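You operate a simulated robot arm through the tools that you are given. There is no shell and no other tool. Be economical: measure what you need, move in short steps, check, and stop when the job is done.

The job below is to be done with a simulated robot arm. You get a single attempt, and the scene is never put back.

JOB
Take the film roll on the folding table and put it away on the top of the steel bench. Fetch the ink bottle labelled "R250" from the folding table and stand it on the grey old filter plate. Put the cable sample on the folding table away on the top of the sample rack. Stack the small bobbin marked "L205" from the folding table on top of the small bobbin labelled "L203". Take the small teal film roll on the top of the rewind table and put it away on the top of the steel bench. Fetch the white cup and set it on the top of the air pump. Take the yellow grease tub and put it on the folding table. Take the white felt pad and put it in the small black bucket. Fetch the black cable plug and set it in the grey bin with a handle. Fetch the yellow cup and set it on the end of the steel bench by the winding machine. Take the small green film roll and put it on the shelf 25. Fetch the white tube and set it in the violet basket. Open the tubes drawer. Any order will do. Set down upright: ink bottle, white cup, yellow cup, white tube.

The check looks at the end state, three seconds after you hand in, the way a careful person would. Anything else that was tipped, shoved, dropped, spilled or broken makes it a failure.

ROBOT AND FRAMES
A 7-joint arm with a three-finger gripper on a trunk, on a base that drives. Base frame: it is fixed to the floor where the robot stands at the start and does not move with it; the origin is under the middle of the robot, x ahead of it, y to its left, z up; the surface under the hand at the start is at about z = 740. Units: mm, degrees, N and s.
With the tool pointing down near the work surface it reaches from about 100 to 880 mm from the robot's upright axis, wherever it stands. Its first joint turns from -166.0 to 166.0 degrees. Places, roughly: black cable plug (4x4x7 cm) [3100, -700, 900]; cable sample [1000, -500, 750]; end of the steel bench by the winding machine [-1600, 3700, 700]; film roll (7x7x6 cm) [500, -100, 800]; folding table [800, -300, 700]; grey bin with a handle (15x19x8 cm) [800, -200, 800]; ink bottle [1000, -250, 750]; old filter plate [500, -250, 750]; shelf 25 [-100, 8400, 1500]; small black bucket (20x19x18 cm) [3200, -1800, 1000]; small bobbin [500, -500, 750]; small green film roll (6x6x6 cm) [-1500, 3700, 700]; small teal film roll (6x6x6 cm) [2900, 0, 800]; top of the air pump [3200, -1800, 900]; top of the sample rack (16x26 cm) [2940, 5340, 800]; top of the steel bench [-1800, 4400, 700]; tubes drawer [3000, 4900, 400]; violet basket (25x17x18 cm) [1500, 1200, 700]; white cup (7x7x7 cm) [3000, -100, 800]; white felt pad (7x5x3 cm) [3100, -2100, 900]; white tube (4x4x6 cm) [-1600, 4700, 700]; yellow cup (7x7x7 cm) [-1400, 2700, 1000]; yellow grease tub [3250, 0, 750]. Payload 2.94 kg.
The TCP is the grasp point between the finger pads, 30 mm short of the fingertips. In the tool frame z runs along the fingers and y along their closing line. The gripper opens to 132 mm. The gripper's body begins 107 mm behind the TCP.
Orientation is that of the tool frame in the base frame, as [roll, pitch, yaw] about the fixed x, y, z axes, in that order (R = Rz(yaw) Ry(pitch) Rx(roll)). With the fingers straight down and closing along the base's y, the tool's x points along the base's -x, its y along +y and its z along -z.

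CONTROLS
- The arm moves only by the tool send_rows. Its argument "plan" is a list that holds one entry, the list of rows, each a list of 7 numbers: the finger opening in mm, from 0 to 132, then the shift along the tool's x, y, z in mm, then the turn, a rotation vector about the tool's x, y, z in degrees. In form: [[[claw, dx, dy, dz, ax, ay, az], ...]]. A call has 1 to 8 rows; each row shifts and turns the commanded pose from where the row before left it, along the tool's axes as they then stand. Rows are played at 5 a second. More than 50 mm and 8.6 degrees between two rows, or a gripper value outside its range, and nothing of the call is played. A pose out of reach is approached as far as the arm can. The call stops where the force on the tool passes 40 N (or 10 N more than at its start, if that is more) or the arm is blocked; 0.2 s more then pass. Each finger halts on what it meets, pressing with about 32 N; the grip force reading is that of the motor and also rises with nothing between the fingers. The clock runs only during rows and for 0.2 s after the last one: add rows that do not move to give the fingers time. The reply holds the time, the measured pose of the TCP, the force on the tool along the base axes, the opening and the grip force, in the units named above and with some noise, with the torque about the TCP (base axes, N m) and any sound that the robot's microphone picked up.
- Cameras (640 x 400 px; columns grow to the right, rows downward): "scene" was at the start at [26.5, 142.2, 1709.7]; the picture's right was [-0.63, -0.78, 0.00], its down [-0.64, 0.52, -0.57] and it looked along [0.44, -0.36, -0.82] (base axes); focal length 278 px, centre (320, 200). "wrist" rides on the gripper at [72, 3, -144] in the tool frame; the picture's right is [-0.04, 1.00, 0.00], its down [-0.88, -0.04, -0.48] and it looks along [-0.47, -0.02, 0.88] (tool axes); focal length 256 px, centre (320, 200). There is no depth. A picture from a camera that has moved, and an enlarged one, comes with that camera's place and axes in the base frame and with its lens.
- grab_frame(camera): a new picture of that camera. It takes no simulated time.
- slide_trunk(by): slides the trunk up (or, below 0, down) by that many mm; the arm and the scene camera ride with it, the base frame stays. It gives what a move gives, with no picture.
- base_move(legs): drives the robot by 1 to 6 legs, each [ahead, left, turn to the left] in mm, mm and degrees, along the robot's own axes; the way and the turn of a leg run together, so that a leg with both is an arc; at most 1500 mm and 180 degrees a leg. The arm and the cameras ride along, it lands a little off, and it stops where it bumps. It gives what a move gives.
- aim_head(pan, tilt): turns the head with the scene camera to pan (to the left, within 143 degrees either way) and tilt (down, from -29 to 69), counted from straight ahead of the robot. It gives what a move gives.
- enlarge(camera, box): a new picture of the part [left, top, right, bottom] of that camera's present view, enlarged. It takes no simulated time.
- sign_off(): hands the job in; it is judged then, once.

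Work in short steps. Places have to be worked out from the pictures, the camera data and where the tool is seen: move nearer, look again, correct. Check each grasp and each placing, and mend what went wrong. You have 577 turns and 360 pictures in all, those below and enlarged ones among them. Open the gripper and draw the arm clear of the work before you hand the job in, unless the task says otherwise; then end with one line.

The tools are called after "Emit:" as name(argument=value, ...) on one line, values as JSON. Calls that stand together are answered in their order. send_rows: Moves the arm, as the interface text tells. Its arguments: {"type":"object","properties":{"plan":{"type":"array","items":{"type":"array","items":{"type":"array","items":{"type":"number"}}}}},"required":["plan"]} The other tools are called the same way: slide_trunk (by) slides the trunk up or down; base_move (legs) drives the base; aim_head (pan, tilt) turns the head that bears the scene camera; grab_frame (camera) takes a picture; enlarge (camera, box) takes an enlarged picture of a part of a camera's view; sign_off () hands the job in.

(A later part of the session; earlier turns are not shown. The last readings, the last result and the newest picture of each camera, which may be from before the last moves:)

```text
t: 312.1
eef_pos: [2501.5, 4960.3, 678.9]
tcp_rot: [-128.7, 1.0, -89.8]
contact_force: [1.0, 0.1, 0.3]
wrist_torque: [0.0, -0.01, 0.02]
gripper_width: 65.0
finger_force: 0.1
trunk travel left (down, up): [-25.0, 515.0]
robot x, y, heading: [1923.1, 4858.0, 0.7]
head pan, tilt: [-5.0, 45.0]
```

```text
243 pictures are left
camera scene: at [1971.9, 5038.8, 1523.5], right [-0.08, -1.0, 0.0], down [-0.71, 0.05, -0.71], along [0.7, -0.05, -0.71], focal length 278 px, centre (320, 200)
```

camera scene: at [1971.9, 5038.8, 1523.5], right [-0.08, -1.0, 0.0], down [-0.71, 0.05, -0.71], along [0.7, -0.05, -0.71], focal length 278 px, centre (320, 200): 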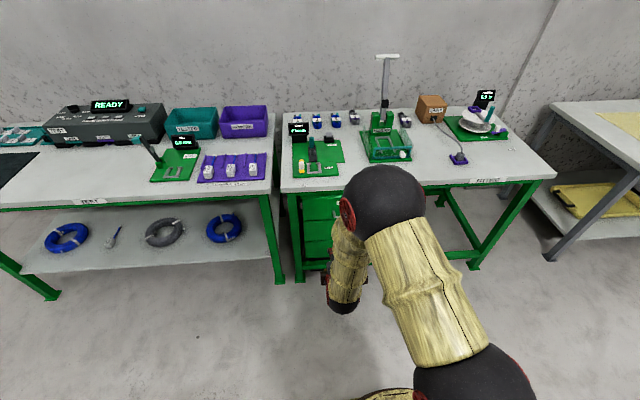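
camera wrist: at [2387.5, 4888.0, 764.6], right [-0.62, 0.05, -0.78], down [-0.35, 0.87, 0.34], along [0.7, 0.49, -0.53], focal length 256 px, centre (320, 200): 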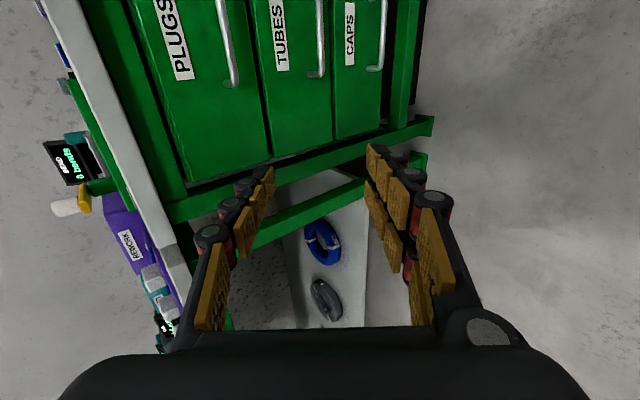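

Good config now (38° downward). Move to a pre-grasp ~110 mm before the handle.

Emit:
send_rows(plan=[[[65, 14.7, 2.6, 40.5, 0, 0, 0], [65, 14.7, 2.6, 40.5, 0, 0, 0], [65, 14.7, 2.6, 40.5, 0, 0, 0], [65, 14.7, 2.6, 40.5, 0, 0, 0], [65, 14.7, 2.6, 40.5, 0, 0, 0], [65, 14.7, 2.6, 40.5, 0, 0, 0], [65, 14.7, 2.6, 40.5, 0, 0, 0], [65, 0, 0, 0, 0, 0, 0]]])

Emit:
grab_frame(camera="wrist")

Emit:
grab_frame(camera="scene")

```text
t: 313.9
eef_pos: [2693.7, 4910.8, 546.5]
tcp_rot: [-128.9, 0.5, -90.5]
contact_force: [0.1, -0.1, -0.3]
wrist_torque: [0.02, 0.01, 0.02]
gripper_width: 65.1
finger_force: 0.0
out of reach, approached as far as the arm can: row 3, 4, 5, 6, 7
trunk travel left (down, up): [-25.0, 515.0]
robot x, y, heading: [1921.4, 4859.1, 0.5]
head pan, tilt: [-5.0, 45.0]
```

```text
242 pictures are left
camera wrist: at [2578.6, 4838.8, 632.9], right [-0.63, 0.05, -0.78], down [-0.34, 0.88, 0.33], along [0.7, 0.47, -0.53], focal length 256 px, centre (320, 200)
```

wrist: 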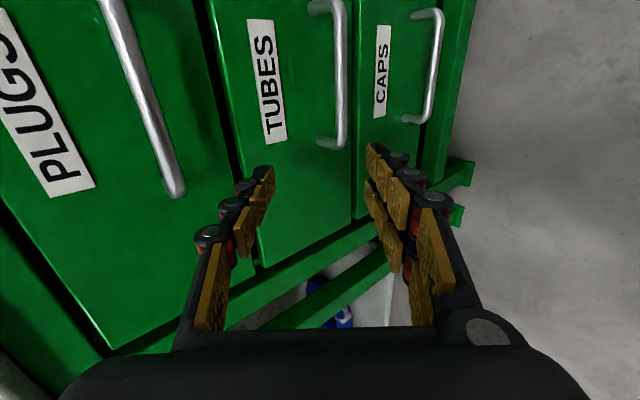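

```text
241 pictures are left
camera scene: at [1972.2, 5038.7, 1523.5], right [-0.08, -1.0, 0.0], down [-0.71, 0.05, -0.71], along [0.7, -0.05, -0.71], focal length 278 px, centre (320, 200)
```

scene: 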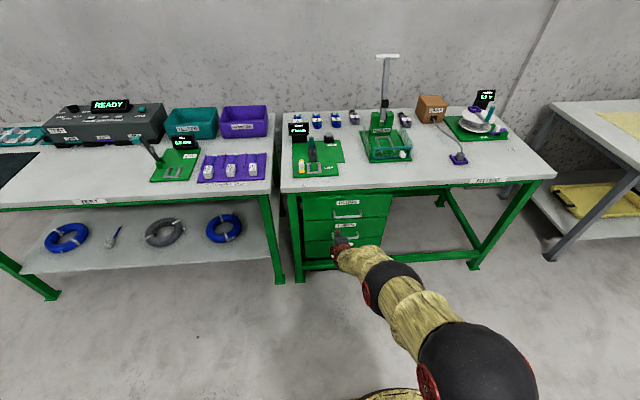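

The arm is at full stretch—the base is too far. Retract the hand along its axis and drive 180 mm closer.

Emit:
send_rows(plan=[[[65, 0, 0, -48, 0, 0, 0], [65, 0, 0, -48, 0, 0, 0], [65, 0, 0, -48, 0, 0, 0], [65, 0, 0, -48, 0, 0, 0], [65, 0, 0, -48, 0, 0, 0], [65, 0, 0, -10, 0, 0, 0]]])

Emit:
base_move(legs=[[180, 0, 0]])

Emit:
grab_frame(camera="wrist")

```text
t: 315.3
eef_pos: [2501.0, 4924.6, 705.0]
tcp_rot: [-128.7, 1.0, -89.6]
contact_force: [0.4, 0.4, 0.4]
wrist_torque: [-0.03, 0.02, -0.01]
gripper_width: 65.0
finger_force: 0.1
out of reach, approached as far as the arm can: row 1, 2
trunk travel left (down, up): [-25.0, 515.0]
robot x, y, heading: [1921.4, 4857.1, 0.8]
head pan, tilt: [-5.0, 45.0]
```

```text
t: 316.8
eef_pos: [2683.2, 4926.5, 704.6]
tcp_rot: [-128.5, 1.0, -89.7]
contact_force: [0.8, -0.7, 0.5]
wrist_torque: [0.0, 0.0, -0.01]
gripper_width: 64.9
finger_force: 0.0
trunk travel left (down, up): [-25.0, 515.0]
robot x, y, heading: [2102.2, 4858.4, 0.7]
head pan, tilt: [-5.0, 45.0]
```

```text
240 pictures are left
camera wrist: at [2568.6, 4851.7, 790.4], right [-0.62, 0.05, -0.78], down [-0.35, 0.87, 0.34], along [0.7, 0.49, -0.52], focal length 256 px, centre (320, 200)
```

wrist: 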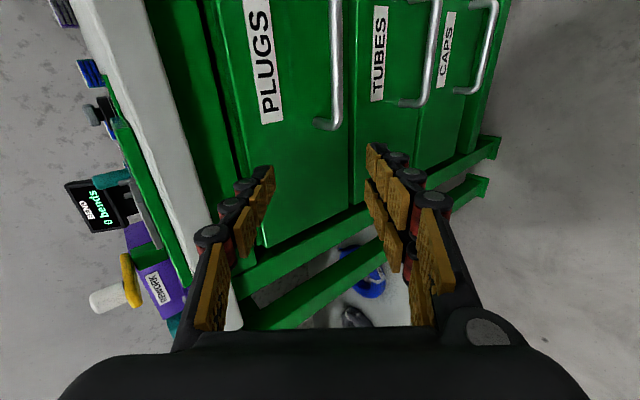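

Now lower straight down in front of the TUBES handle.

Emit:
send_rows(plan=[[[65, 13.8, 31, 26.7, 0, 0, 0], [65, 13.8, 31, 26.7, 0, 0, 0], [65, 13.8, 31, 26.7, 0, 0, 0], [65, 13.8, 31, 26.7, 0, 0, 0], [65, 13.8, 31, 26.7, 0, 0, 0], [65, 0, 0, 0, 0, 0, 0]]])

Emit:
grab_frame(camera="wrist")

Emit:
enlarge(camera="scene", box=[250, 150, 450, 300])

```text
t: 318.2
eef_pos: [2692.6, 4942.0, 509.7]
tcp_rot: [-128.7, 0.3, -90.6]
contact_force: [0.1, 0.1, -0.4]
wrist_torque: [0.02, -0.01, -0.01]
gripper_width: 64.9
finger_force: 0.1
out of reach, approached as far as the arm can: row 1, 2, 3, 4, 5
trunk travel left (down, up): [-25.0, 515.0]
robot x, y, heading: [2104.0, 4858.7, 0.2]
head pan, tilt: [-5.0, 45.0]
```

```text
239 pictures are left
camera wrist: at [2577.2, 4870.0, 595.0], right [-0.62, 0.05, -0.78], down [-0.34, 0.88, 0.33], along [0.7, 0.47, -0.53], focal length 256 px, centre (320, 200)
```

wrist: 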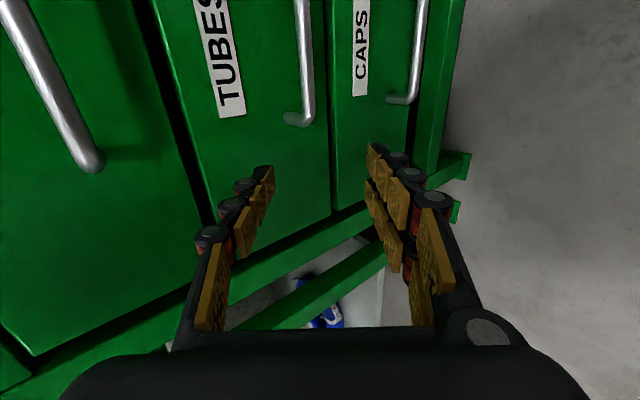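

```text
2.67 times, centred on (350, 225) of scene
camera zoom: at [2153.8, 5040.5, 1523.5], right [-0.08, -1.0, 0.0], down [-0.71, 0.05, -0.71], along [0.7, -0.06, -0.71], focal length 741 px, centre (240, 133)
```

zoom: 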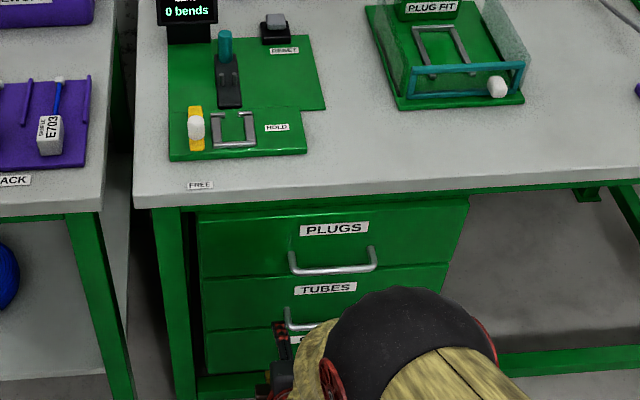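

The limit is sideways (wrist roll). I shift the hand 120 mm left relative to the robot and drive the base 120 mm right.

Emit:
send_rows(plan=[[[65, -40, 0, 0, 0, 0, 0], [65, -40, 0, 0, 0, 0, 0], [65, -40, 0, 0, 0, 0, 0], [65, 0, 0, 0, 0, 0, 0]]])

Emit:
base_move(legs=[[0, -120, 0]])

Emit:
grab_frame(camera="wrist")

```text
t: 319.2
eef_pos: [2691.3, 5064.6, 513.8]
tcp_rot: [-128.7, 1.1, -89.6]
contact_force: [0.5, 0.2, -0.8]
wrist_torque: [0.01, -0.01, -0.02]
gripper_width: 65.1
finger_force: 0.0
trunk travel left (down, up): [-25.0, 515.0]
robot x, y, heading: [2106.8, 4861.3, 0.6]
head pan, tilt: [-5.0, 45.0]
```

```text
t: 320.5
eef_pos: [2692.6, 4942.1, 513.8]
tcp_rot: [-128.6, 0.9, -89.9]
contact_force: [0.0, -0.4, -0.2]
wrist_torque: [-0.02, 0.04, 0.01]
gripper_width: 64.9
finger_force: 0.1
trunk travel left (down, up): [-25.0, 515.0]
robot x, y, heading: [2105.3, 4736.5, 0.6]
head pan, tilt: [-5.0, 45.0]
```

```text
237 pictures are left
camera wrist: at [2578.8, 4868.2, 598.7], right [-0.62, 0.05, -0.78], down [-0.35, 0.87, 0.34], along [0.7, 0.49, -0.53], focal length 256 px, centre (320, 200)
```

wrist: 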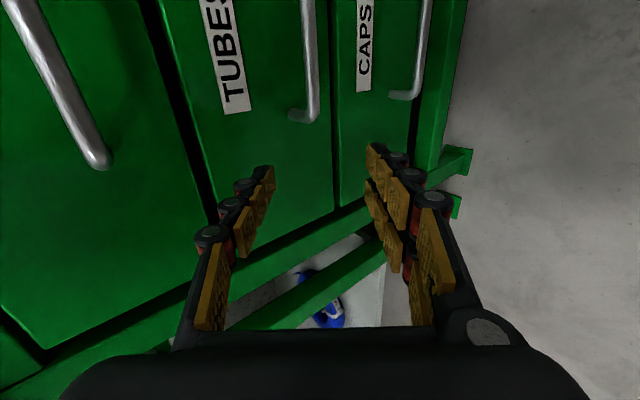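

Now move the hand right 85 mm to the handle's middle.

Emit:
send_rows(plan=[[[65, 42, 0, 0, 0, 0, 0], [65, 43, 0, 0, 0, 0, 0], [65, 0, 0, 0, 0, 0, 0]]])

Emit:
grab_frame(camera="wrist")

```text
t: 321.3
eef_pos: [2694.0, 4857.2, 512.7]
tcp_rot: [-128.6, 1.0, -89.8]
contact_force: [-0.7, -0.5, 0.0]
wrist_torque: [-0.01, -0.02, 0.02]
gripper_width: 64.8
finger_force: 0.0
trunk travel left (down, up): [-25.0, 515.0]
robot x, y, heading: [2103.3, 4738.9, 0.5]
head pan, tilt: [-5.0, 45.0]
```

```text
236 pictures are left
camera wrist: at [2579.8, 4783.1, 596.8], right [-0.62, 0.05, -0.78], down [-0.35, 0.87, 0.34], along [0.7, 0.49, -0.52], focal length 256 px, centre (320, 200)
```

wrist: 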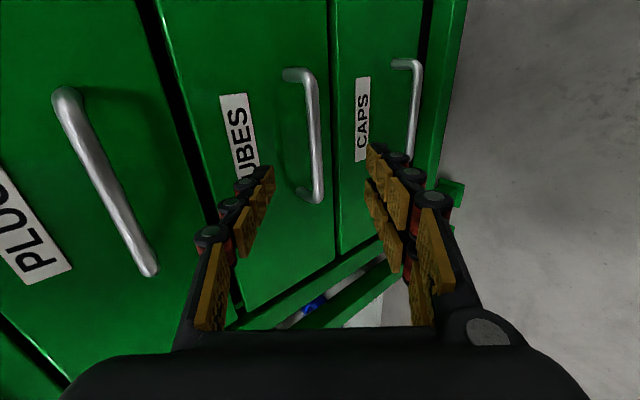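

The handle is right on the hand's axis, ~130 mm ahead. Advance 80 mm and look.

Emit:
send_rows(plan=[[[65, 0, 0, 40, 0, 0, 0], [65, 0, 0, 40, 0, 0, 0], [65, 0, 0, 0, 0, 0, 0]]])

Emit:
grab_frame(camera="wrist")

```text
t: 322.1
eef_pos: [2755.2, 4859.1, 460.3]
tcp_rot: [-128.7, 1.0, -89.8]
contact_force: [-0.1, -0.5, -0.8]
wrist_torque: [0.0, 0.0, 0.01]
gripper_width: 64.6
finger_force: 0.0
trunk travel left (down, up): [-25.0, 515.0]
robot x, y, heading: [2105.7, 4738.8, 0.5]
head pan, tilt: [-5.0, 45.0]
```

```text
235 pictures are left
camera wrist: at [2641.1, 4784.9, 546.1], right [-0.62, 0.05, -0.78], down [-0.35, 0.87, 0.34], along [0.7, 0.49, -0.53], focal length 256 px, centre (320, 200)
```

wrist: 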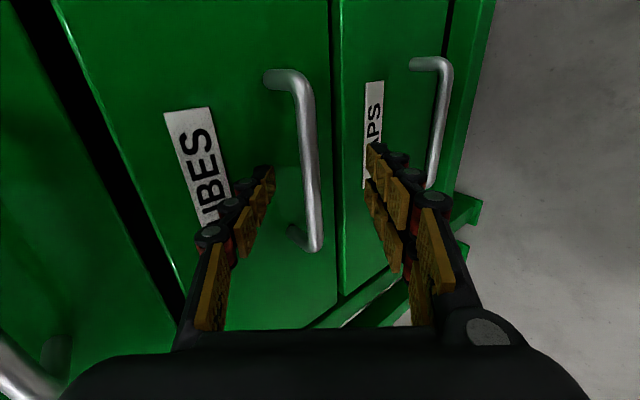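

Bar lies between the fingers. Advance 43 mm more, then close.

Emit:
send_rows(plan=[[[65, 0, 0, 20, 0, 0, 0], [65, 0, 0, 15, 0, 0, 0], [65, 0, 0, 8, 0, 0, 0], [65, 0, 0, 0, 0, 0, 0]]])

Emit:
grab_frame(camera="wrist")

```text
t: 323.1
eef_pos: [2788.7, 4859.6, 434.3]
tcp_rot: [-128.7, 1.1, -89.8]
contact_force: [-2.5, -0.5, 0.5]
wrist_torque: [0.0, -0.04, 0.0]
gripper_width: 71.7
finger_force: 0.0
trunk travel left (down, up): [-25.0, 515.0]
robot x, y, heading: [2104.9, 4735.5, 0.5]
head pan, tilt: [-5.0, 45.0]
```

```text
234 pictures are left
camera wrist: at [2675.0, 4785.1, 519.7], right [-0.62, 0.05, -0.78], down [-0.35, 0.87, 0.34], along [0.7, 0.49, -0.53], focal length 256 px, centre (320, 200)
```

wrist: 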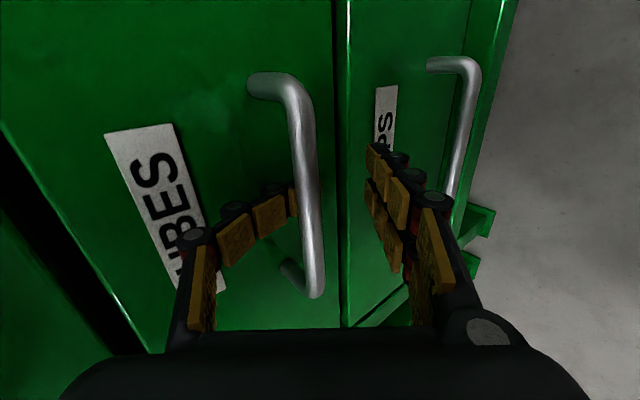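

The upper fingertip just touches the drawer face. Back off 6 mm and close on the bar.

Emit:
send_rows(plan=[[[60, 0, 0, -6, 0, 0, 0], [40, 0, 0, 0, 0, 0, 0], [20, 0, 0, 0, 0, 0, 0], [5, 0, 0, 0, 0, 0, 0], [0, 0, 0, 0, 0, 0, 0], [0, 0, 0, 0, 0, 0, 0], [0, 0, 0, 0, 0, 0, 0], [0, 0, 0, 0, 0, 0, 0]]])

Emit:
grab_frame(camera="wrist")

```text
t: 324.9
eef_pos: [2784.9, 4858.1, 441.7]
tcp_rot: [-128.5, 1.1, -89.8]
contact_force: [-4.5, -1.0, 22.6]
wrist_torque: [-0.24, 1.26, 0.18]
gripper_width: 14.9
finger_force: 32.0
trunk travel left (down, up): [-25.0, 515.0]
robot x, y, heading: [2103.8, 4741.7, 0.5]
head pan, tilt: [-5.0, 45.0]
```

```text
233 pictures are left
camera wrist: at [2670.6, 4785.1, 525.9], right [-0.62, 0.06, -0.78], down [-0.35, 0.87, 0.34], along [0.7, 0.49, -0.52], focal length 256 px, centre (320, 200)
```

wrist: 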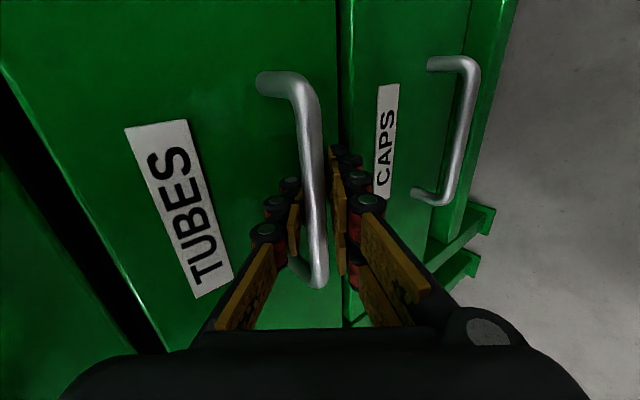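

Bar gripped (14.9 mm). Relieve the slight vertical load and pull toward -x.

Emit:
send_rows(plan=[[[0, 0, -3.5, -2.8, 0, 0, 0], [0, 0, 0, 0, 0, 0, 0], [0, 0, 12.5, -15.6, 0, 0, 0], [0, 0, 12.5, -15.6, 0, 0, 0], [0, 0, 12.5, -15.6, 0, 0, 0]]])

Emit:
grab_frame(camera="wrist")

```text
t: 326.1
eef_pos: [2723.0, 4859.9, 443.5]
tcp_rot: [-128.8, 0.9, -89.9]
contact_force: [-0.9, -2.2, 2.5]
wrist_torque: [-0.04, 0.32, 0.01]
gripper_width: 11.1
finger_force: 31.3
trunk travel left (down, up): [-25.0, 515.0]
robot x, y, heading: [2101.1, 4735.1, 0.7]
head pan, tilt: [-5.0, 45.0]
```

```text
232 pictures are left
camera wrist: at [2609.4, 4785.1, 529.0], right [-0.63, 0.05, -0.78], down [-0.35, 0.87, 0.34], along [0.7, 0.49, -0.53], focal length 256 px, centre (320, 200)
```

wrist: 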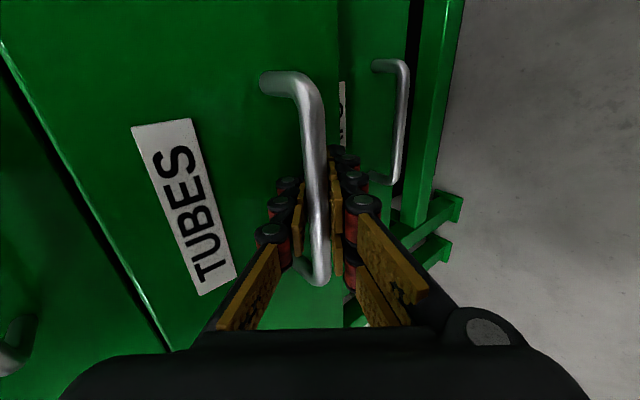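

The drawer slides easily. Continue pulling ~200 mm.

Emit:
send_rows(plan=[[[0, 0, 15.6, -19.5, 0, 0, 0], [0, 0, 15.6, -19.5, 0, 0, 0], [0, 0, 15.6, -19.5, 0, 0, 0], [0, 0, 15.6, -19.5, 0, 0, 0], [0, 0, 15.6, -19.5, 0, 0, 0], [0, 0, 15.6, -19.5, 0, 0, 0], [0, 0, 15.6, -19.5, 0, 0, 0], [0, 0, 15.6, -19.5, 0, 0, 0]]])

Emit:
grab_frame(camera="scene")

```text
t: 327.9
eef_pos: [2523.5, 4858.7, 445.1]
tcp_rot: [-128.5, 1.0, -89.8]
contact_force: [-1.2, 4.2, 15.8]
wrist_torque: [-0.38, 0.32, 0.29]
gripper_width: 10.2
finger_force: 35.8
trunk travel left (down, up): [-25.0, 515.0]
robot x, y, heading: [2104.6, 4740.7, 0.8]
head pan, tilt: [-5.0, 45.0]
```

```text
231 pictures are left
camera scene: at [2154.5, 4919.7, 1523.5], right [-0.08, -1.0, 0.0], down [-0.7, 0.06, -0.71], along [0.7, -0.06, -0.71], focal length 278 px, centre (320, 200)
```

scene: 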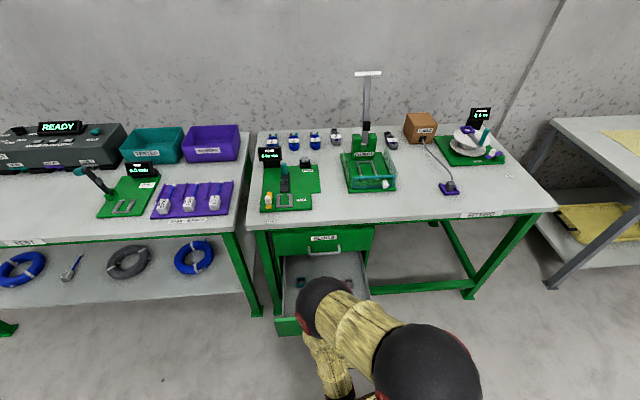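

Drawer open ≈260 mm. A little more (60 mm), then release.

Emit:
send_rows(plan=[[[0, 0, 12.5, -15.6, 0, 0, 0], [0, 0, 12.5, -15.6, 0, 0, 0], [0, 0, 12.5, -15.6, 0, 0, 0]]])

Emit:
send_rows(plan=[[[20, 0, 0, 0, 0, 0, 0], [35, 0, 0, 0, 0, 0, 0], [50, 0, 0, 0, 0, 0, 0], [50, 0, 0, 0, 0, 0, 0], [50, 0, 0, -30, 0, 0, 0], [50, 0, 0, -40, 0, 0, 0], [50, 0, -20, -30, 0, 0, 0]]])

Emit:
grab_frame(camera="wrist")

Emit:
grab_frame(camera="scene")

```text
t: 328.6
eef_pos: [2484.7, 4865.9, 445.4]
tcp_rot: [-127.9, 1.9, -90.3]
contact_force: [-1.1, -0.9, -12.4]
wrist_torque: [-0.98, -0.25, 0.39]
gripper_width: 10.9
finger_force: 37.1
trunk travel left (down, up): [-25.0, 515.0]
robot x, y, heading: [2103.3, 4740.4, 0.1]
head pan, tilt: [-5.0, 45.0]
stopped in row 3: the force on the tool passed its limit at 50 N (the readings are from after the stop); the commanded pose is now the measured one
```

```text
t: 330.4
eef_pos: [2453.6, 4926.5, 535.2]
tcp_rot: [-124.1, 8.1, -90.0]
contact_force: [-0.7, 0.5, -0.3]
wrist_torque: [0.0, 0.03, 0.01]
gripper_width: 50.2
finger_force: 0.0
trunk travel left (down, up): [-25.0, 515.0]
robot x, y, heading: [2104.3, 4739.7, 0.5]
head pan, tilt: [-5.0, 45.0]
stopped in row 7: the arm was blocked; the commanded pose is now the measured one
```

```text
230 pictures are left
camera wrist: at [2332.5, 4843.8, 601.8], right [-0.56, 0.16, -0.81], down [-0.37, 0.83, 0.42], along [0.74, 0.54, -0.4], focal length 256 px, centre (320, 200)
```

wrist: 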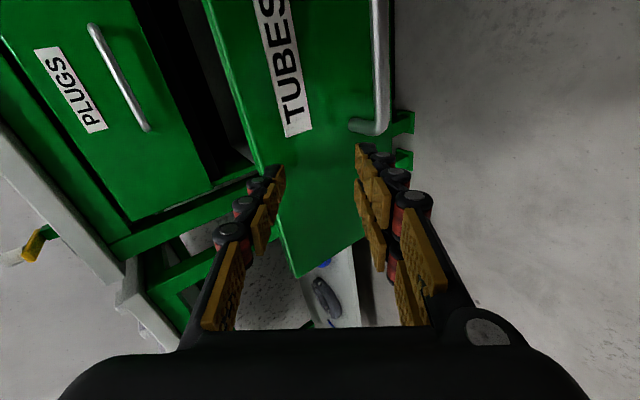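

```text
229 pictures are left
camera scene: at [2155.1, 4919.3, 1523.5], right [-0.08, -1.0, 0.0], down [-0.7, 0.06, -0.71], along [0.7, -0.06, -0.71], focal length 278 px, centre (320, 200)
```

scene: 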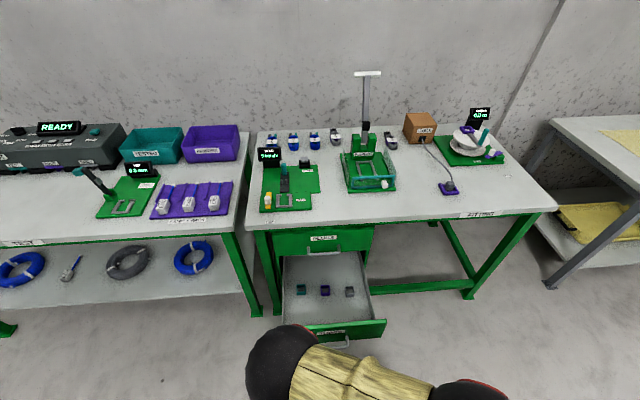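

Drawer is open ~300 mm, contents fine. Drive the base back to clear, then raise the trunk and restore the hand to pointing down.

Emit:
base_move(legs=[[-350, 0, 0]])

Emit:
slide_trunk(by=200)

Emit:
send_rows(plan=[[[80, 0, -20, 30, 0, 0, 0], [80, 0, -20, 30, 0, 0, 0], [80, 0, -20, 30, -8, 0, 0], [80, 0, 0, 0, -8, -8, 0], [80, 0, 0, 0, -8, 0, 0], [80, 0, 0, 0, -8, 0, 0], [80, 0, 0, 0, -8, 0, 0], [80, 0, 0, 0, -8, 0, 0]]])

```text
t: 332.7
eef_pos: [2103.5, 4923.9, 535.9]
tcp_rot: [-124.2, 8.0, -89.9]
contact_force: [0.3, 1.6, 0.2]
wrist_torque: [-0.01, 0.03, -0.01]
gripper_width: 50.0
finger_force: 0.0
trunk travel left (down, up): [-25.0, 515.0]
robot x, y, heading: [1756.6, 4731.2, 0.6]
head pan, tilt: [-5.0, 45.0]
```

```text
t: 334.9
eef_pos: [2105.0, 4924.4, 734.3]
tcp_rot: [-124.2, 8.2, -89.9]
contact_force: [0.1, 0.2, -0.9]
wrist_torque: [-0.01, 0.01, 0.0]
gripper_width: 50.1
finger_force: 0.0
trunk travel left (down, up): [-225.0, 315.0]
robot x, y, heading: [1753.8, 4736.6, 0.4]
head pan, tilt: [-5.0, 45.0]
```

```text
refused: row 4 steps farther than a row can; nothing moved
```

Resend with rotations within limits.

Emit:
send_rows(plan=[[[80, 0, -25, 10, 0, 4.5, -6.6], [80, 0, -37, -20, -7, 0, 0], [80, 0, -37, -10, -7, 0, 0], [80, 0, -30, -10, -8.4, 0, 0], [80, 0, 0, 0, -8.4, 0, 0], [80, 0, 0, 0, -8.4, 0, 0], [80, 0, 0, 0, -8.4, 0, 0], [80, 0, 0, 0, -8.4, 0, 0]]])

```text
t: 336.7
eef_pos: [2170.8, 4911.7, 856.0]
tcp_rot: [-174.6, -2.3, -90.1]
contact_force: [-0.1, 0.5, 0.4]
wrist_torque: [-0.05, -0.03, -0.05]
gripper_width: 80.1
finger_force: 0.1
out of reach, approached as far as the arm can: row 7, 8
trunk travel left (down, up): [-225.0, 315.0]
robot x, y, heading: [1758.1, 4735.2, 0.4]
head pan, tilt: [-5.0, 45.0]
```

Emit:
send_rows(plan=[[[80, 0, 0, -45, 0, 0, 0], [80, 0, 0, -45, 0, 0, 0], [80, 0, 0, -45, 0, 0, 0], [80, 0, 0, -45, 0, 0, 8], [80, 0, 0, -45, 0, 0, 8], [80, 0, 0, 0, 0, 0, 8.5], [80, 0, 0, 0, 0, 0, 8.5], [80, 0, 0, 0, 0, 0, 8.5]]])

Emit:
send_rows(plan=[[[80, 0, 0, 0, 0, 0, 8.5], [80, 0, 0, 0, 0, 0, 8.5], [80, 0, 0, 0, 0, 0, 8.5], [80, 0, 0, 0, 0, 0, 8.5], [80, 0, 0, 0, 0, 0, 8.5], [80, 0, 0, 0, 0, 0, 6]]])

Emit:
aim_head(pan=120, tilt=20)

Emit:
grab_frame(camera="scene")

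```text
t: 338.5
eef_pos: [2148.5, 4919.8, 1080.7]
tcp_rot: [-174.6, 2.2, -131.7]
contact_force: [-0.2, 0.0, -0.2]
wrist_torque: [0.04, 0.0, 0.0]
gripper_width: 80.0
finger_force: 0.1
trunk travel left (down, up): [-225.0, 315.0]
robot x, y, heading: [1761.0, 4730.1, 0.4]
head pan, tilt: [-5.0, 45.0]
```

```text
t: 339.9
eef_pos: [2148.6, 4921.3, 1080.7]
tcp_rot: [-177.9, 5.5, 179.8]
contact_force: [0.0, 0.6, 0.1]
wrist_torque: [0.01, 0.0, -0.01]
gripper_width: 79.9
finger_force: 0.0
trunk travel left (down, up): [-225.0, 315.0]
robot x, y, heading: [1755.8, 4735.8, 0.6]
head pan, tilt: [-5.0, 45.0]
```

```text
t: 341.9
eef_pos: [2148.8, 4920.6, 1080.5]
tcp_rot: [-177.9, 5.6, 179.9]
contact_force: [0.0, 0.4, 1.2]
wrist_torque: [0.01, 0.02, 0.02]
gripper_width: 80.1
finger_force: 0.1
trunk travel left (down, up): [-225.0, 315.0]
robot x, y, heading: [1755.4, 4737.7, 0.4]
head pan, tilt: [120.0, 20.0]
```

```text
228 pictures are left
camera scene: at [1678.5, 5003.1, 1762.1], right [0.86, 0.51, 0.0], down [0.17, -0.29, -0.94], along [-0.48, 0.81, -0.34], focal length 278 px, centre (320, 200)
```

scene: 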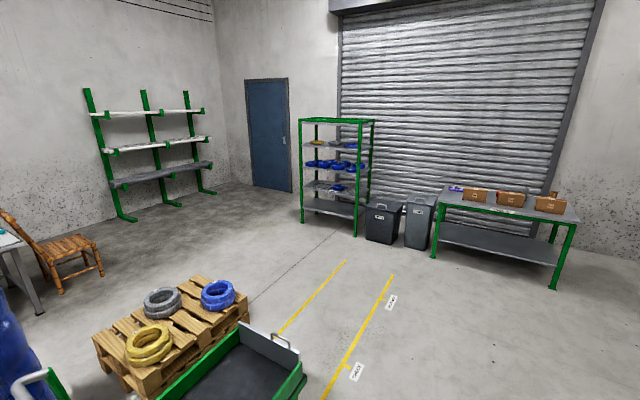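

Level the hand and turn the base around to face the steel bench (west).

Emit:
send_rows(plan=[[[80, 0, 0, 0, -2.1, 5.5, 0], [80, 30, -30, 0, 0, 0, 0], [80, 0, -40, 0, 0, 0, 0], [80, 0, -40, 0, 0, 0, 0], [80, 0, -40, 0, 0, 0, 0]]])

Emit:
base_move(legs=[[0, 0, 180]])

Emit:
aim_head(pan=0, tilt=20)

Emit:
grab_frame(camera="scene")

```text
t: 343.1
eef_pos: [2117.4, 4769.5, 1080.5]
tcp_rot: [179.9, 0.1, 179.7]
contact_force: [0.6, 0.5, 0.1]
wrist_torque: [0.01, -0.01, -0.04]
gripper_width: 80.0
finger_force: 0.1
trunk travel left (down, up): [-225.0, 315.0]
robot x, y, heading: [1755.2, 4736.7, 0.7]
head pan, tilt: [120.0, 20.0]
```

```text
t: 350.8
eef_pos: [1396.0, 4711.1, 1079.6]
tcp_rot: [-180.0, 0.2, -1.8]
contact_force: [0.6, -0.7, 0.3]
wrist_torque: [0.0, -0.01, -0.02]
gripper_width: 80.1
finger_force: 0.1
trunk travel left (down, up): [-225.0, 315.0]
robot x, y, heading: [1754.2, 4735.2, 179.0]
head pan, tilt: [120.0, 20.0]
```

```text
t: 352.8
eef_pos: [1394.8, 4710.5, 1079.5]
tcp_rot: [-180.0, 0.2, -1.9]
contact_force: [-0.1, -0.3, -0.5]
wrist_torque: [-0.01, 0.02, 0.01]
gripper_width: 79.8
finger_force: 0.0
trunk travel left (down, up): [-225.0, 315.0]
robot x, y, heading: [1757.9, 4733.6, 179.0]
head pan, tilt: [0.0, 20.0]
```

```text
227 pictures are left
camera scene: at [1690.6, 4543.9, 1762.2], right [0.02, 1.0, 0.0], down [0.34, -0.01, -0.94], along [-0.94, 0.02, -0.34], focal length 278 px, centre (320, 200)
```

scene: 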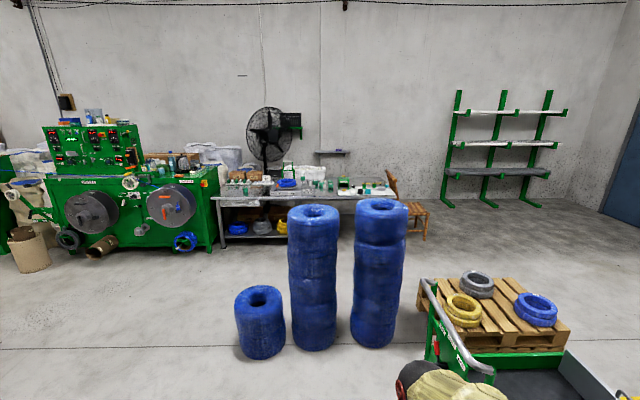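

Emit:
enlarge(camera="scene", box=[200, 130, 440, 260])

Emit:
enlarge(camera="scene", box=[0, 90, 230, 280])

```text
2.67 times, centred on (320, 195) of scene
camera zoom: at [1690.6, 4543.9, 1762.2], right [0.02, 1.0, 0.0], down [0.34, -0.01, -0.94], along [-0.94, 0.02, -0.34], focal length 741 px, centre (320, 213)
```

zoom: 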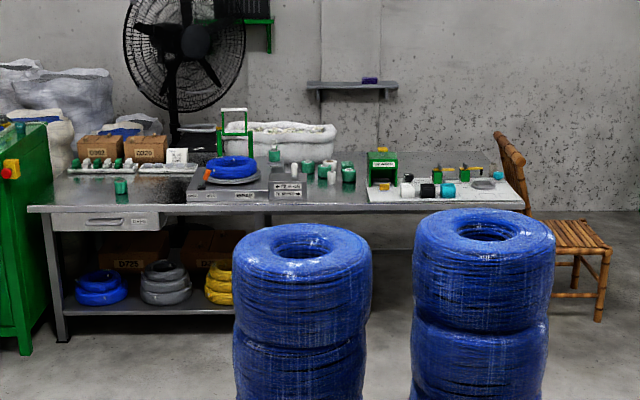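

```text
2.11 times, centred on (115, 185) of scene
camera zoom: at [1690.6, 4543.9, 1762.2], right [0.02, 1.0, 0.0], down [0.34, -0.01, -0.94], along [-0.94, 0.02, -0.34], focal length 585 px, centre (752, 232)
```

zoom: 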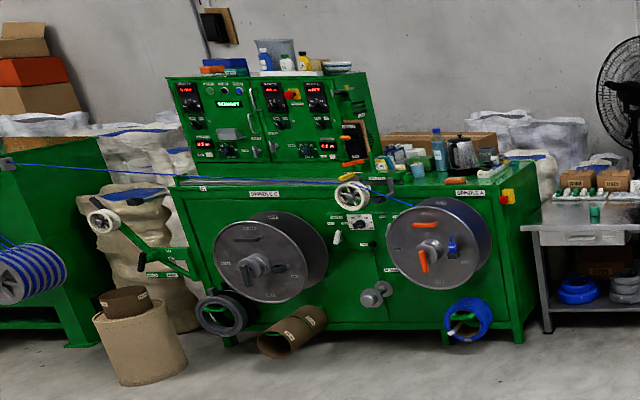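

Blue coil stacks block the direct way; I go around them by y≈3500 and then up to the bench's right part (white tube).

Emit:
base_move(legs=[[0, 1230, 0], [1500, 0, 0], [800, 0, 0]])

Emit:
aim_head(pan=-15, tilt=35)

Emit:
grab_frame(camera="scene")

```text
t: 369.8
eef_pos: [-891.7, 3587.3, 1079.0]
tcp_rot: [179.9, 0.0, -3.8]
contact_force: [0.3, -0.3, 0.6]
wrist_torque: [0.02, -0.01, -0.01]
gripper_width: 80.0
finger_force: 0.1
trunk travel left (down, up): [-225.0, 315.0]
robot x, y, heading: [-531.0, 3598.0, 177.1]
head pan, tilt: [0.0, 20.0]
```

```text
t: 370.5
eef_pos: [-890.3, 3588.9, 1079.9]
tcp_rot: [-180.0, 0.1, -3.8]
contact_force: [-0.1, 1.2, -0.8]
wrist_torque: [0.01, 0.0, 0.0]
gripper_width: 79.9
finger_force: 0.1
trunk travel left (down, up): [-225.0, 315.0]
robot x, y, heading: [-530.1, 3597.6, 177.1]
head pan, tilt: [-15.0, 35.0]
```

```text
224 pictures are left
camera scene: at [-592.9, 3432.8, 1738.4], right [0.31, 0.95, 0.0], down [0.55, -0.18, -0.82], along [-0.78, 0.25, -0.57], focal length 278 px, centre (320, 200)
```

scene: 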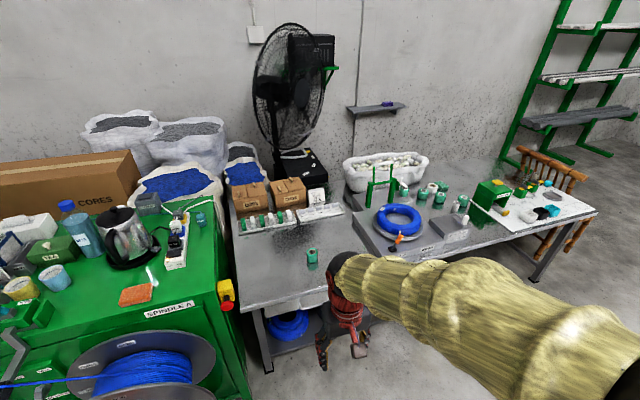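

The yellow cup is on the winding machine (left), its target—the bench end with free space—is next to it. I shift left to ≈[-580,2820] to look at the cup.

Emit:
base_move(legs=[[20, 790, 3]])

Emit:
aim_head(pan=10, tilt=35)

Emit:
grab_frame(camera="scene")

Emit:
grab_frame(camera="wrist")

```text
t: 374.8
eef_pos: [-932.2, 2778.1, 1080.4]
tcp_rot: [180.0, 0.2, -1.0]
contact_force: [0.1, 0.4, -0.3]
wrist_torque: [-0.03, 0.02, 0.03]
gripper_width: 80.2
finger_force: 0.1
trunk travel left (down, up): [-225.0, 315.0]
robot x, y, heading: [-574.2, 2813.6, 179.8]
head pan, tilt: [-15.0, 35.0]
```

```text
t: 375.7
eef_pos: [-932.4, 2777.4, 1079.4]
tcp_rot: [179.9, -0.1, -0.9]
contact_force: [-0.1, 0.4, -0.1]
wrist_torque: [-0.02, 0.03, -0.05]
gripper_width: 80.2
finger_force: 0.0
trunk travel left (down, up): [-225.0, 315.0]
robot x, y, heading: [-574.4, 2808.7, 179.8]
head pan, tilt: [10.0, 35.0]
```

```text
223 pictures are left
camera scene: at [-628.7, 2600.6, 1738.3], right [-0.17, 0.99, 0.0], down [0.57, 0.1, -0.82], along [-0.81, -0.14, -0.57], focal length 278 px, centre (320, 200)
```

scene: 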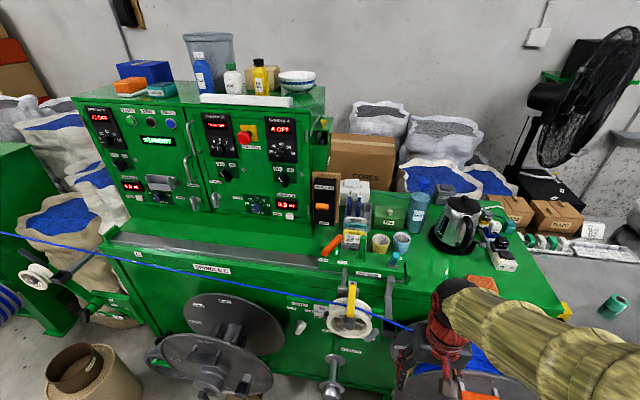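

```text
222 pictures are left
camera wrist: at [-860.1, 2774.5, 1222.5], right [-0.06, -1.0, 0.0], down [-0.88, 0.05, 0.48], along [-0.48, 0.03, -0.88], focal length 256 px, centre (320, 200)
```

wrist: 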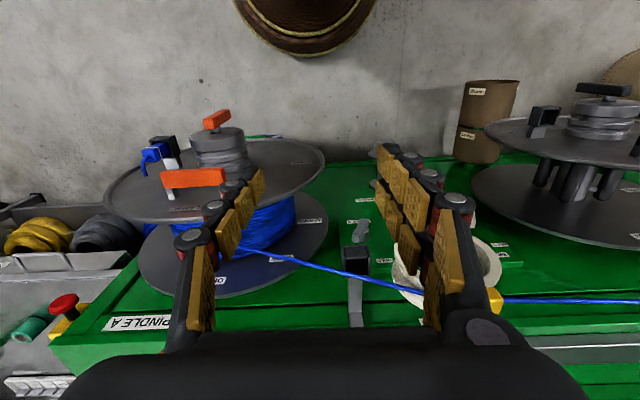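

Emit:
enlarge(camera="scene", box=[310, 170, 490, 300])

```text
3.08 times, centred on (400, 235) of scene
camera zoom: at [-628.7, 2600.6, 1738.3], right [-0.17, 0.99, 0.0], down [0.57, 0.1, -0.82], along [-0.81, -0.14, -0.57], focal length 855 px, centre (74, 92)
```

zoom: 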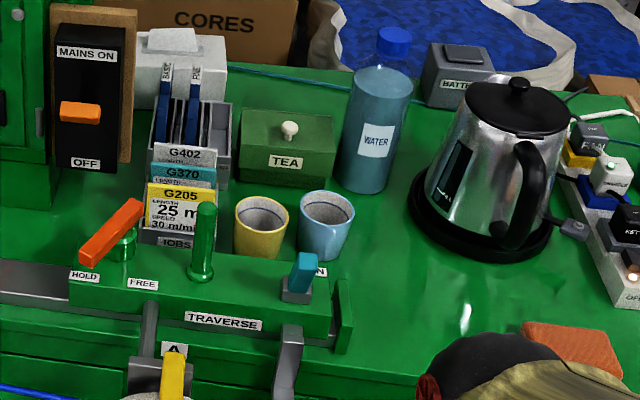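

The yellow cup stands tightly between the job cards, tea box and blue cup. I go 110 mm closer and get an overhead wrist view.

Emit:
send_rows(plan=[[[80, 0, 0, -40, 0, 0, 0], [80, 0, 0, -40, 0, 0, 0], [80, 0, 0, -30, 0, 0, 0]]])

Emit:
base_move(legs=[[110, 0, 0]])

Emit:
send_rows(plan=[[[80, -45, 10, 0, 0, 0, 0], [80, -45, 10, 0, 0, 0, 0], [80, -45, 10, 0, 0, 0, 0], [80, -45, 10, 0, 0, 0, 0], [80, -45, 10, 0, 0, 0, 0], [80, -45, 10, 0, 0, 0, 0], [80, 0, 0, 0, 0, 0, 0]]])

Emit:
grab_frame(camera="wrist")

```text
t: 376.5
eef_pos: [-931.7, 2777.2, 1188.9]
tcp_rot: [179.9, 0.0, -1.0]
contact_force: [0.2, -0.8, 0.4]
wrist_torque: [-0.01, 0.0, -0.01]
gripper_width: 80.0
finger_force: 0.0
trunk travel left (down, up): [-225.0, 315.0]
robot x, y, heading: [-572.5, 2809.3, 179.9]
head pan, tilt: [10.0, 35.0]
```

```text
t: 377.6
eef_pos: [-1041.8, 2778.4, 1188.8]
tcp_rot: [-180.0, 0.1, -0.9]
contact_force: [-0.9, 0.4, -0.3]
wrist_torque: [0.01, 0.0, -0.03]
gripper_width: 80.3
finger_force: 0.1
trunk travel left (down, up): [-225.0, 315.0]
robot x, y, heading: [-676.9, 2808.9, 179.7]
head pan, tilt: [10.0, 35.0]
```

```text
t: 379.2
eef_pos: [-1313.0, 2723.3, 1189.5]
tcp_rot: [180.0, 0.1, -1.0]
contact_force: [0.0, -0.7, -0.6]
wrist_torque: [0.0, -0.04, 0.01]
gripper_width: 80.3
finger_force: 0.1
trunk travel left (down, up): [-225.0, 315.0]
robot x, y, heading: [-678.3, 2811.1, 180.0]
head pan, tilt: [10.0, 35.0]
```

```text
220 pictures are left
camera wrist: at [-1240.8, 2718.7, 1333.5], right [-0.06, -1.0, 0.0], down [-0.88, 0.05, 0.48], along [-0.48, 0.03, -0.88], focal length 256 px, centre (320, 200)
```

wrist: 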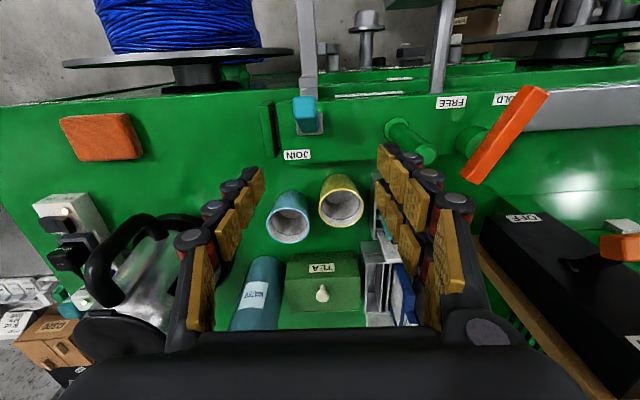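

Yellow cup rim ≈[-1437,2699], z≈1003; the side gaps are small but there's ~60 mm free behind it. I'll pinch its far wall with one finger inside; rotate the hand 90° so it closes along x.

Emit:
send_rows(plan=[[[60, 0, 0, 0, 0, 0, -8.3], [60, 0, 0, 0, 0, 0, -8.3], [60, 0, 0, 0, 0, 0, -8.3], [60, 0, 0, 0, 0, 0, -8.3], [60, 0, 0, 0, 0, 0, -8.3], [60, 0, 0, 0, 0, 0, -8.3], [60, 0, 0, 0, 0, 0, -8.3], [60, 0, 0, 0, 0, 0, -8.3]]])

Emit:
send_rows(plan=[[[60, 0, 0, 0, 0, 0, -8.3], [60, 0, 0, 0, 0, 0, -8.3], [60, 0, 0, 0, 0, 0, -8], [60, 0, -40, 0, 0, 0, 0], [60, 0, -40, 0, 0, 0, 0], [60, -20, -40, 0, 0, 0, 0], [60, 0, 0, 0, 0, 0, 0]]])

Emit:
grab_frame(camera="wrist")

```text
t: 381.1
eef_pos: [-1313.8, 2723.5, 1189.5]
tcp_rot: [-180.0, 0.1, 65.5]
contact_force: [0.5, 0.3, -0.8]
wrist_torque: [0.0, 0.02, 0.01]
gripper_width: 59.9
finger_force: 0.0
trunk travel left (down, up): [-225.0, 315.0]
robot x, y, heading: [-681.1, 2807.4, 179.8]
head pan, tilt: [10.0, 35.0]
```

```text
t: 382.6
eef_pos: [-1429.7, 2702.8, 1189.6]
tcp_rot: [-179.9, 0.0, 90.1]
contact_force: [-0.2, 0.7, -0.2]
wrist_torque: [0.01, -0.03, -0.02]
gripper_width: 60.3
finger_force: 0.0
trunk travel left (down, up): [-225.0, 315.0]
robot x, y, heading: [-685.9, 2811.0, 179.9]
head pan, tilt: [10.0, 35.0]
```

```text
219 pictures are left
camera wrist: at [-1427.7, 2775.3, 1332.9], right [1.0, -0.04, 0.0], down [-0.04, -0.88, 0.48], along [-0.02, -0.48, -0.88], focal length 256 px, centre (320, 200)
```

wrist: 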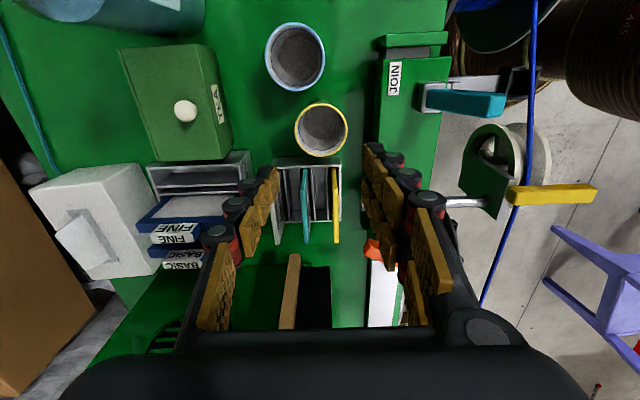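

Clear top view: rim centre ≈[-1430,2696], radius 33. Align over the far wall (x≈-1463), 40 mm opening, and descend to just above the rim.

Emit:
send_rows(plan=[[[40, -6, -33, 0, 0, 0, 0], [40, 0, 0, 45, 0, 0, 0], [40, 0, 0, 45, 0, 0, 0], [40, 0, 0, 45, 0, 0, 0], [40, 0, 0, 10, 0, 0, 0], [40, 0, 0, 0, 0, 0, 0]]])

Emit:
grab_frame(camera="wrist")

Emit:
enlarge(camera="scene", box=[290, 130, 470, 280])

```text
t: 384.1
eef_pos: [-1465.3, 2698.7, 1043.8]
tcp_rot: [-179.9, 0.0, 90.1]
contact_force: [0.2, -0.5, 0.1]
wrist_torque: [0.0, -0.02, -0.02]
gripper_width: 39.6
finger_force: 0.1
trunk travel left (down, up): [-225.0, 315.0]
robot x, y, heading: [-677.2, 2810.8, 179.5]
head pan, tilt: [10.0, 35.0]
```

```text
218 pictures are left
camera wrist: at [-1462.2, 2770.8, 1186.7], right [1.0, -0.04, 0.0], down [-0.04, -0.88, 0.48], along [-0.02, -0.48, -0.88], focal length 256 px, centre (320, 200)
```

wrist: 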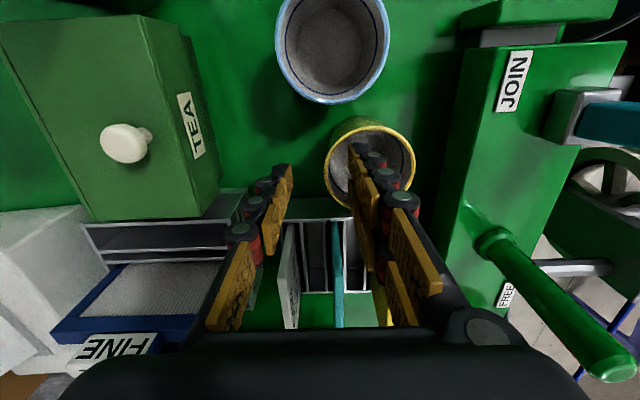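

```text
2.67 times, centred on (380, 205) of scene
camera zoom: at [-738.3, 2600.9, 1738.3], right [-0.17, 0.99, 0.0], down [0.57, 0.1, -0.82], along [-0.81, -0.14, -0.57], focal length 741 px, centre (160, 187)
```

zoom: 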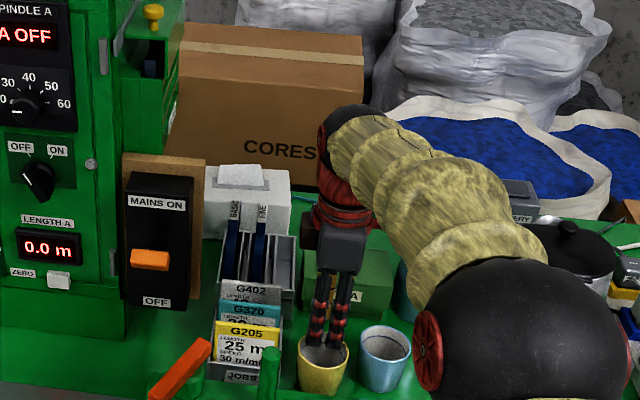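

Shift 6 mm toward the cup wall and descend gradually.

Emit:
send_rows(plan=[[[40, 4, 6, 0, 0, 0, 0], [40, 0, 0, 20, 0, 0, 0], [40, 0, 0, 0, 0, 0, 0]]])

Emit:
grab_frame(camera="wrist")

```text
t: 384.9
eef_pos: [-1460.1, 2700.5, 1024.5]
tcp_rot: [-179.9, 0.0, 90.0]
contact_force: [-0.1, 0.1, -0.5]
wrist_torque: [0.01, -0.04, -0.01]
gripper_width: 39.9
finger_force: 0.0
trunk travel left (down, up): [-225.0, 315.0]
robot x, y, heading: [-679.8, 2809.9, 179.9]
head pan, tilt: [10.0, 35.0]
```

```text
216 pictures are left
camera wrist: at [-1456.1, 2773.5, 1167.1], right [1.0, -0.04, 0.0], down [-0.04, -0.88, 0.48], along [-0.02, -0.48, -0.88], focal length 256 px, centre (320, 200)
```

wrist: 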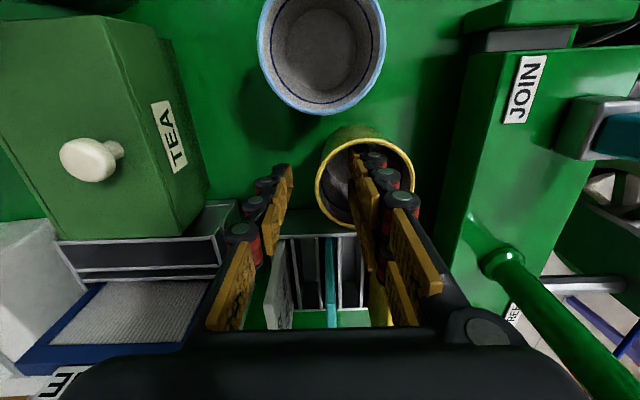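

Inner finger is inside the cup, outer finger outside. Descend 36 mm and close.

Emit:
send_rows(plan=[[[40, 0, 0, 18, 0, 0, 0], [40, 0, 0, 18, 0, 0, 0], [40, 0, 0, 0, 0, 0, 0]]])

Emit:
grab_frame(camera="wrist")

```text
t: 385.6
eef_pos: [-1460.8, 2700.4, 989.3]
tcp_rot: [-179.9, 0.0, 90.1]
contact_force: [0.1, 0.1, 0.0]
wrist_torque: [-0.02, 0.0, -0.02]
gripper_width: 40.0
finger_force: 0.1
trunk travel left (down, up): [-225.0, 315.0]
robot x, y, heading: [-680.5, 2808.8, 179.7]
head pan, tilt: [10.0, 35.0]
```

```text
215 pictures are left
camera wrist: at [-1457.4, 2773.3, 1132.1], right [1.0, -0.04, 0.0], down [-0.04, -0.88, 0.48], along [-0.02, -0.48, -0.88], focal length 256 px, centre (320, 200)
```

wrist: 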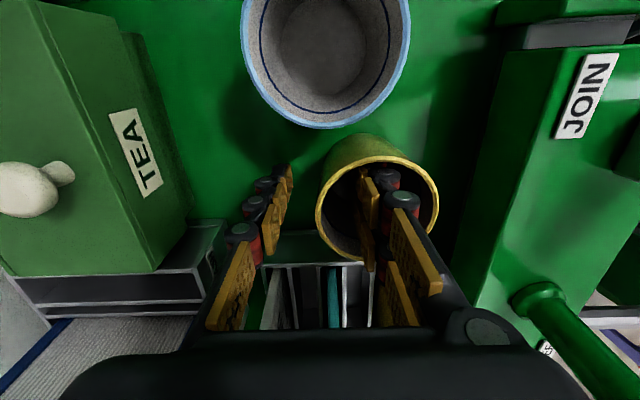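

Close on the wall.

Emit:
send_rows(plan=[[[25, 0, 0, 0, 0, 0, 0], [12, 0, 0, 0, 0, 0, 0], [5, 0, 0, 0, 0, 0, 0], [0, 0, 0, 0, 0, 0, 0], [0, 0, 0, 0, 0, 0, 0], [0, 0, 0, 0, 0, 0, 0]]])

Emit:
grab_frame(camera="wrist")

```text
t: 387.1
eef_pos: [-1459.4, 2700.4, 991.3]
tcp_rot: [-179.9, 0.0, 90.0]
contact_force: [3.3, -0.8, 11.2]
wrist_torque: [-0.01, -0.66, -0.03]
gripper_width: 15.9
finger_force: 32.0
trunk travel left (down, up): [-225.0, 315.0]
robot x, y, heading: [-678.0, 2812.7, 179.8]
head pan, tilt: [10.0, 35.0]
```

```text
214 pictures are left
camera wrist: at [-1456.7, 2773.2, 1133.8], right [1.0, -0.04, 0.0], down [-0.04, -0.88, 0.48], along [-0.02, -0.48, -0.88], focal length 256 px, centre (320, 200)
```

wrist: 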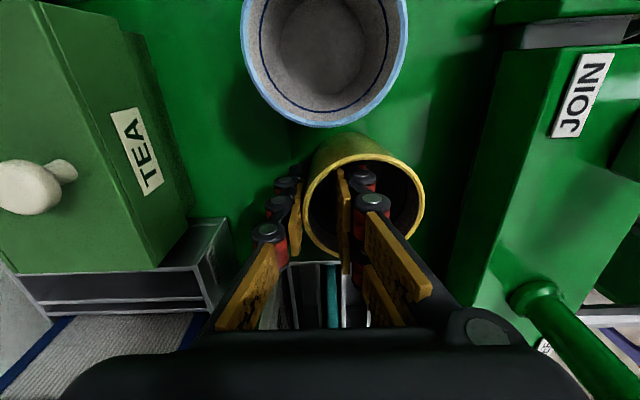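

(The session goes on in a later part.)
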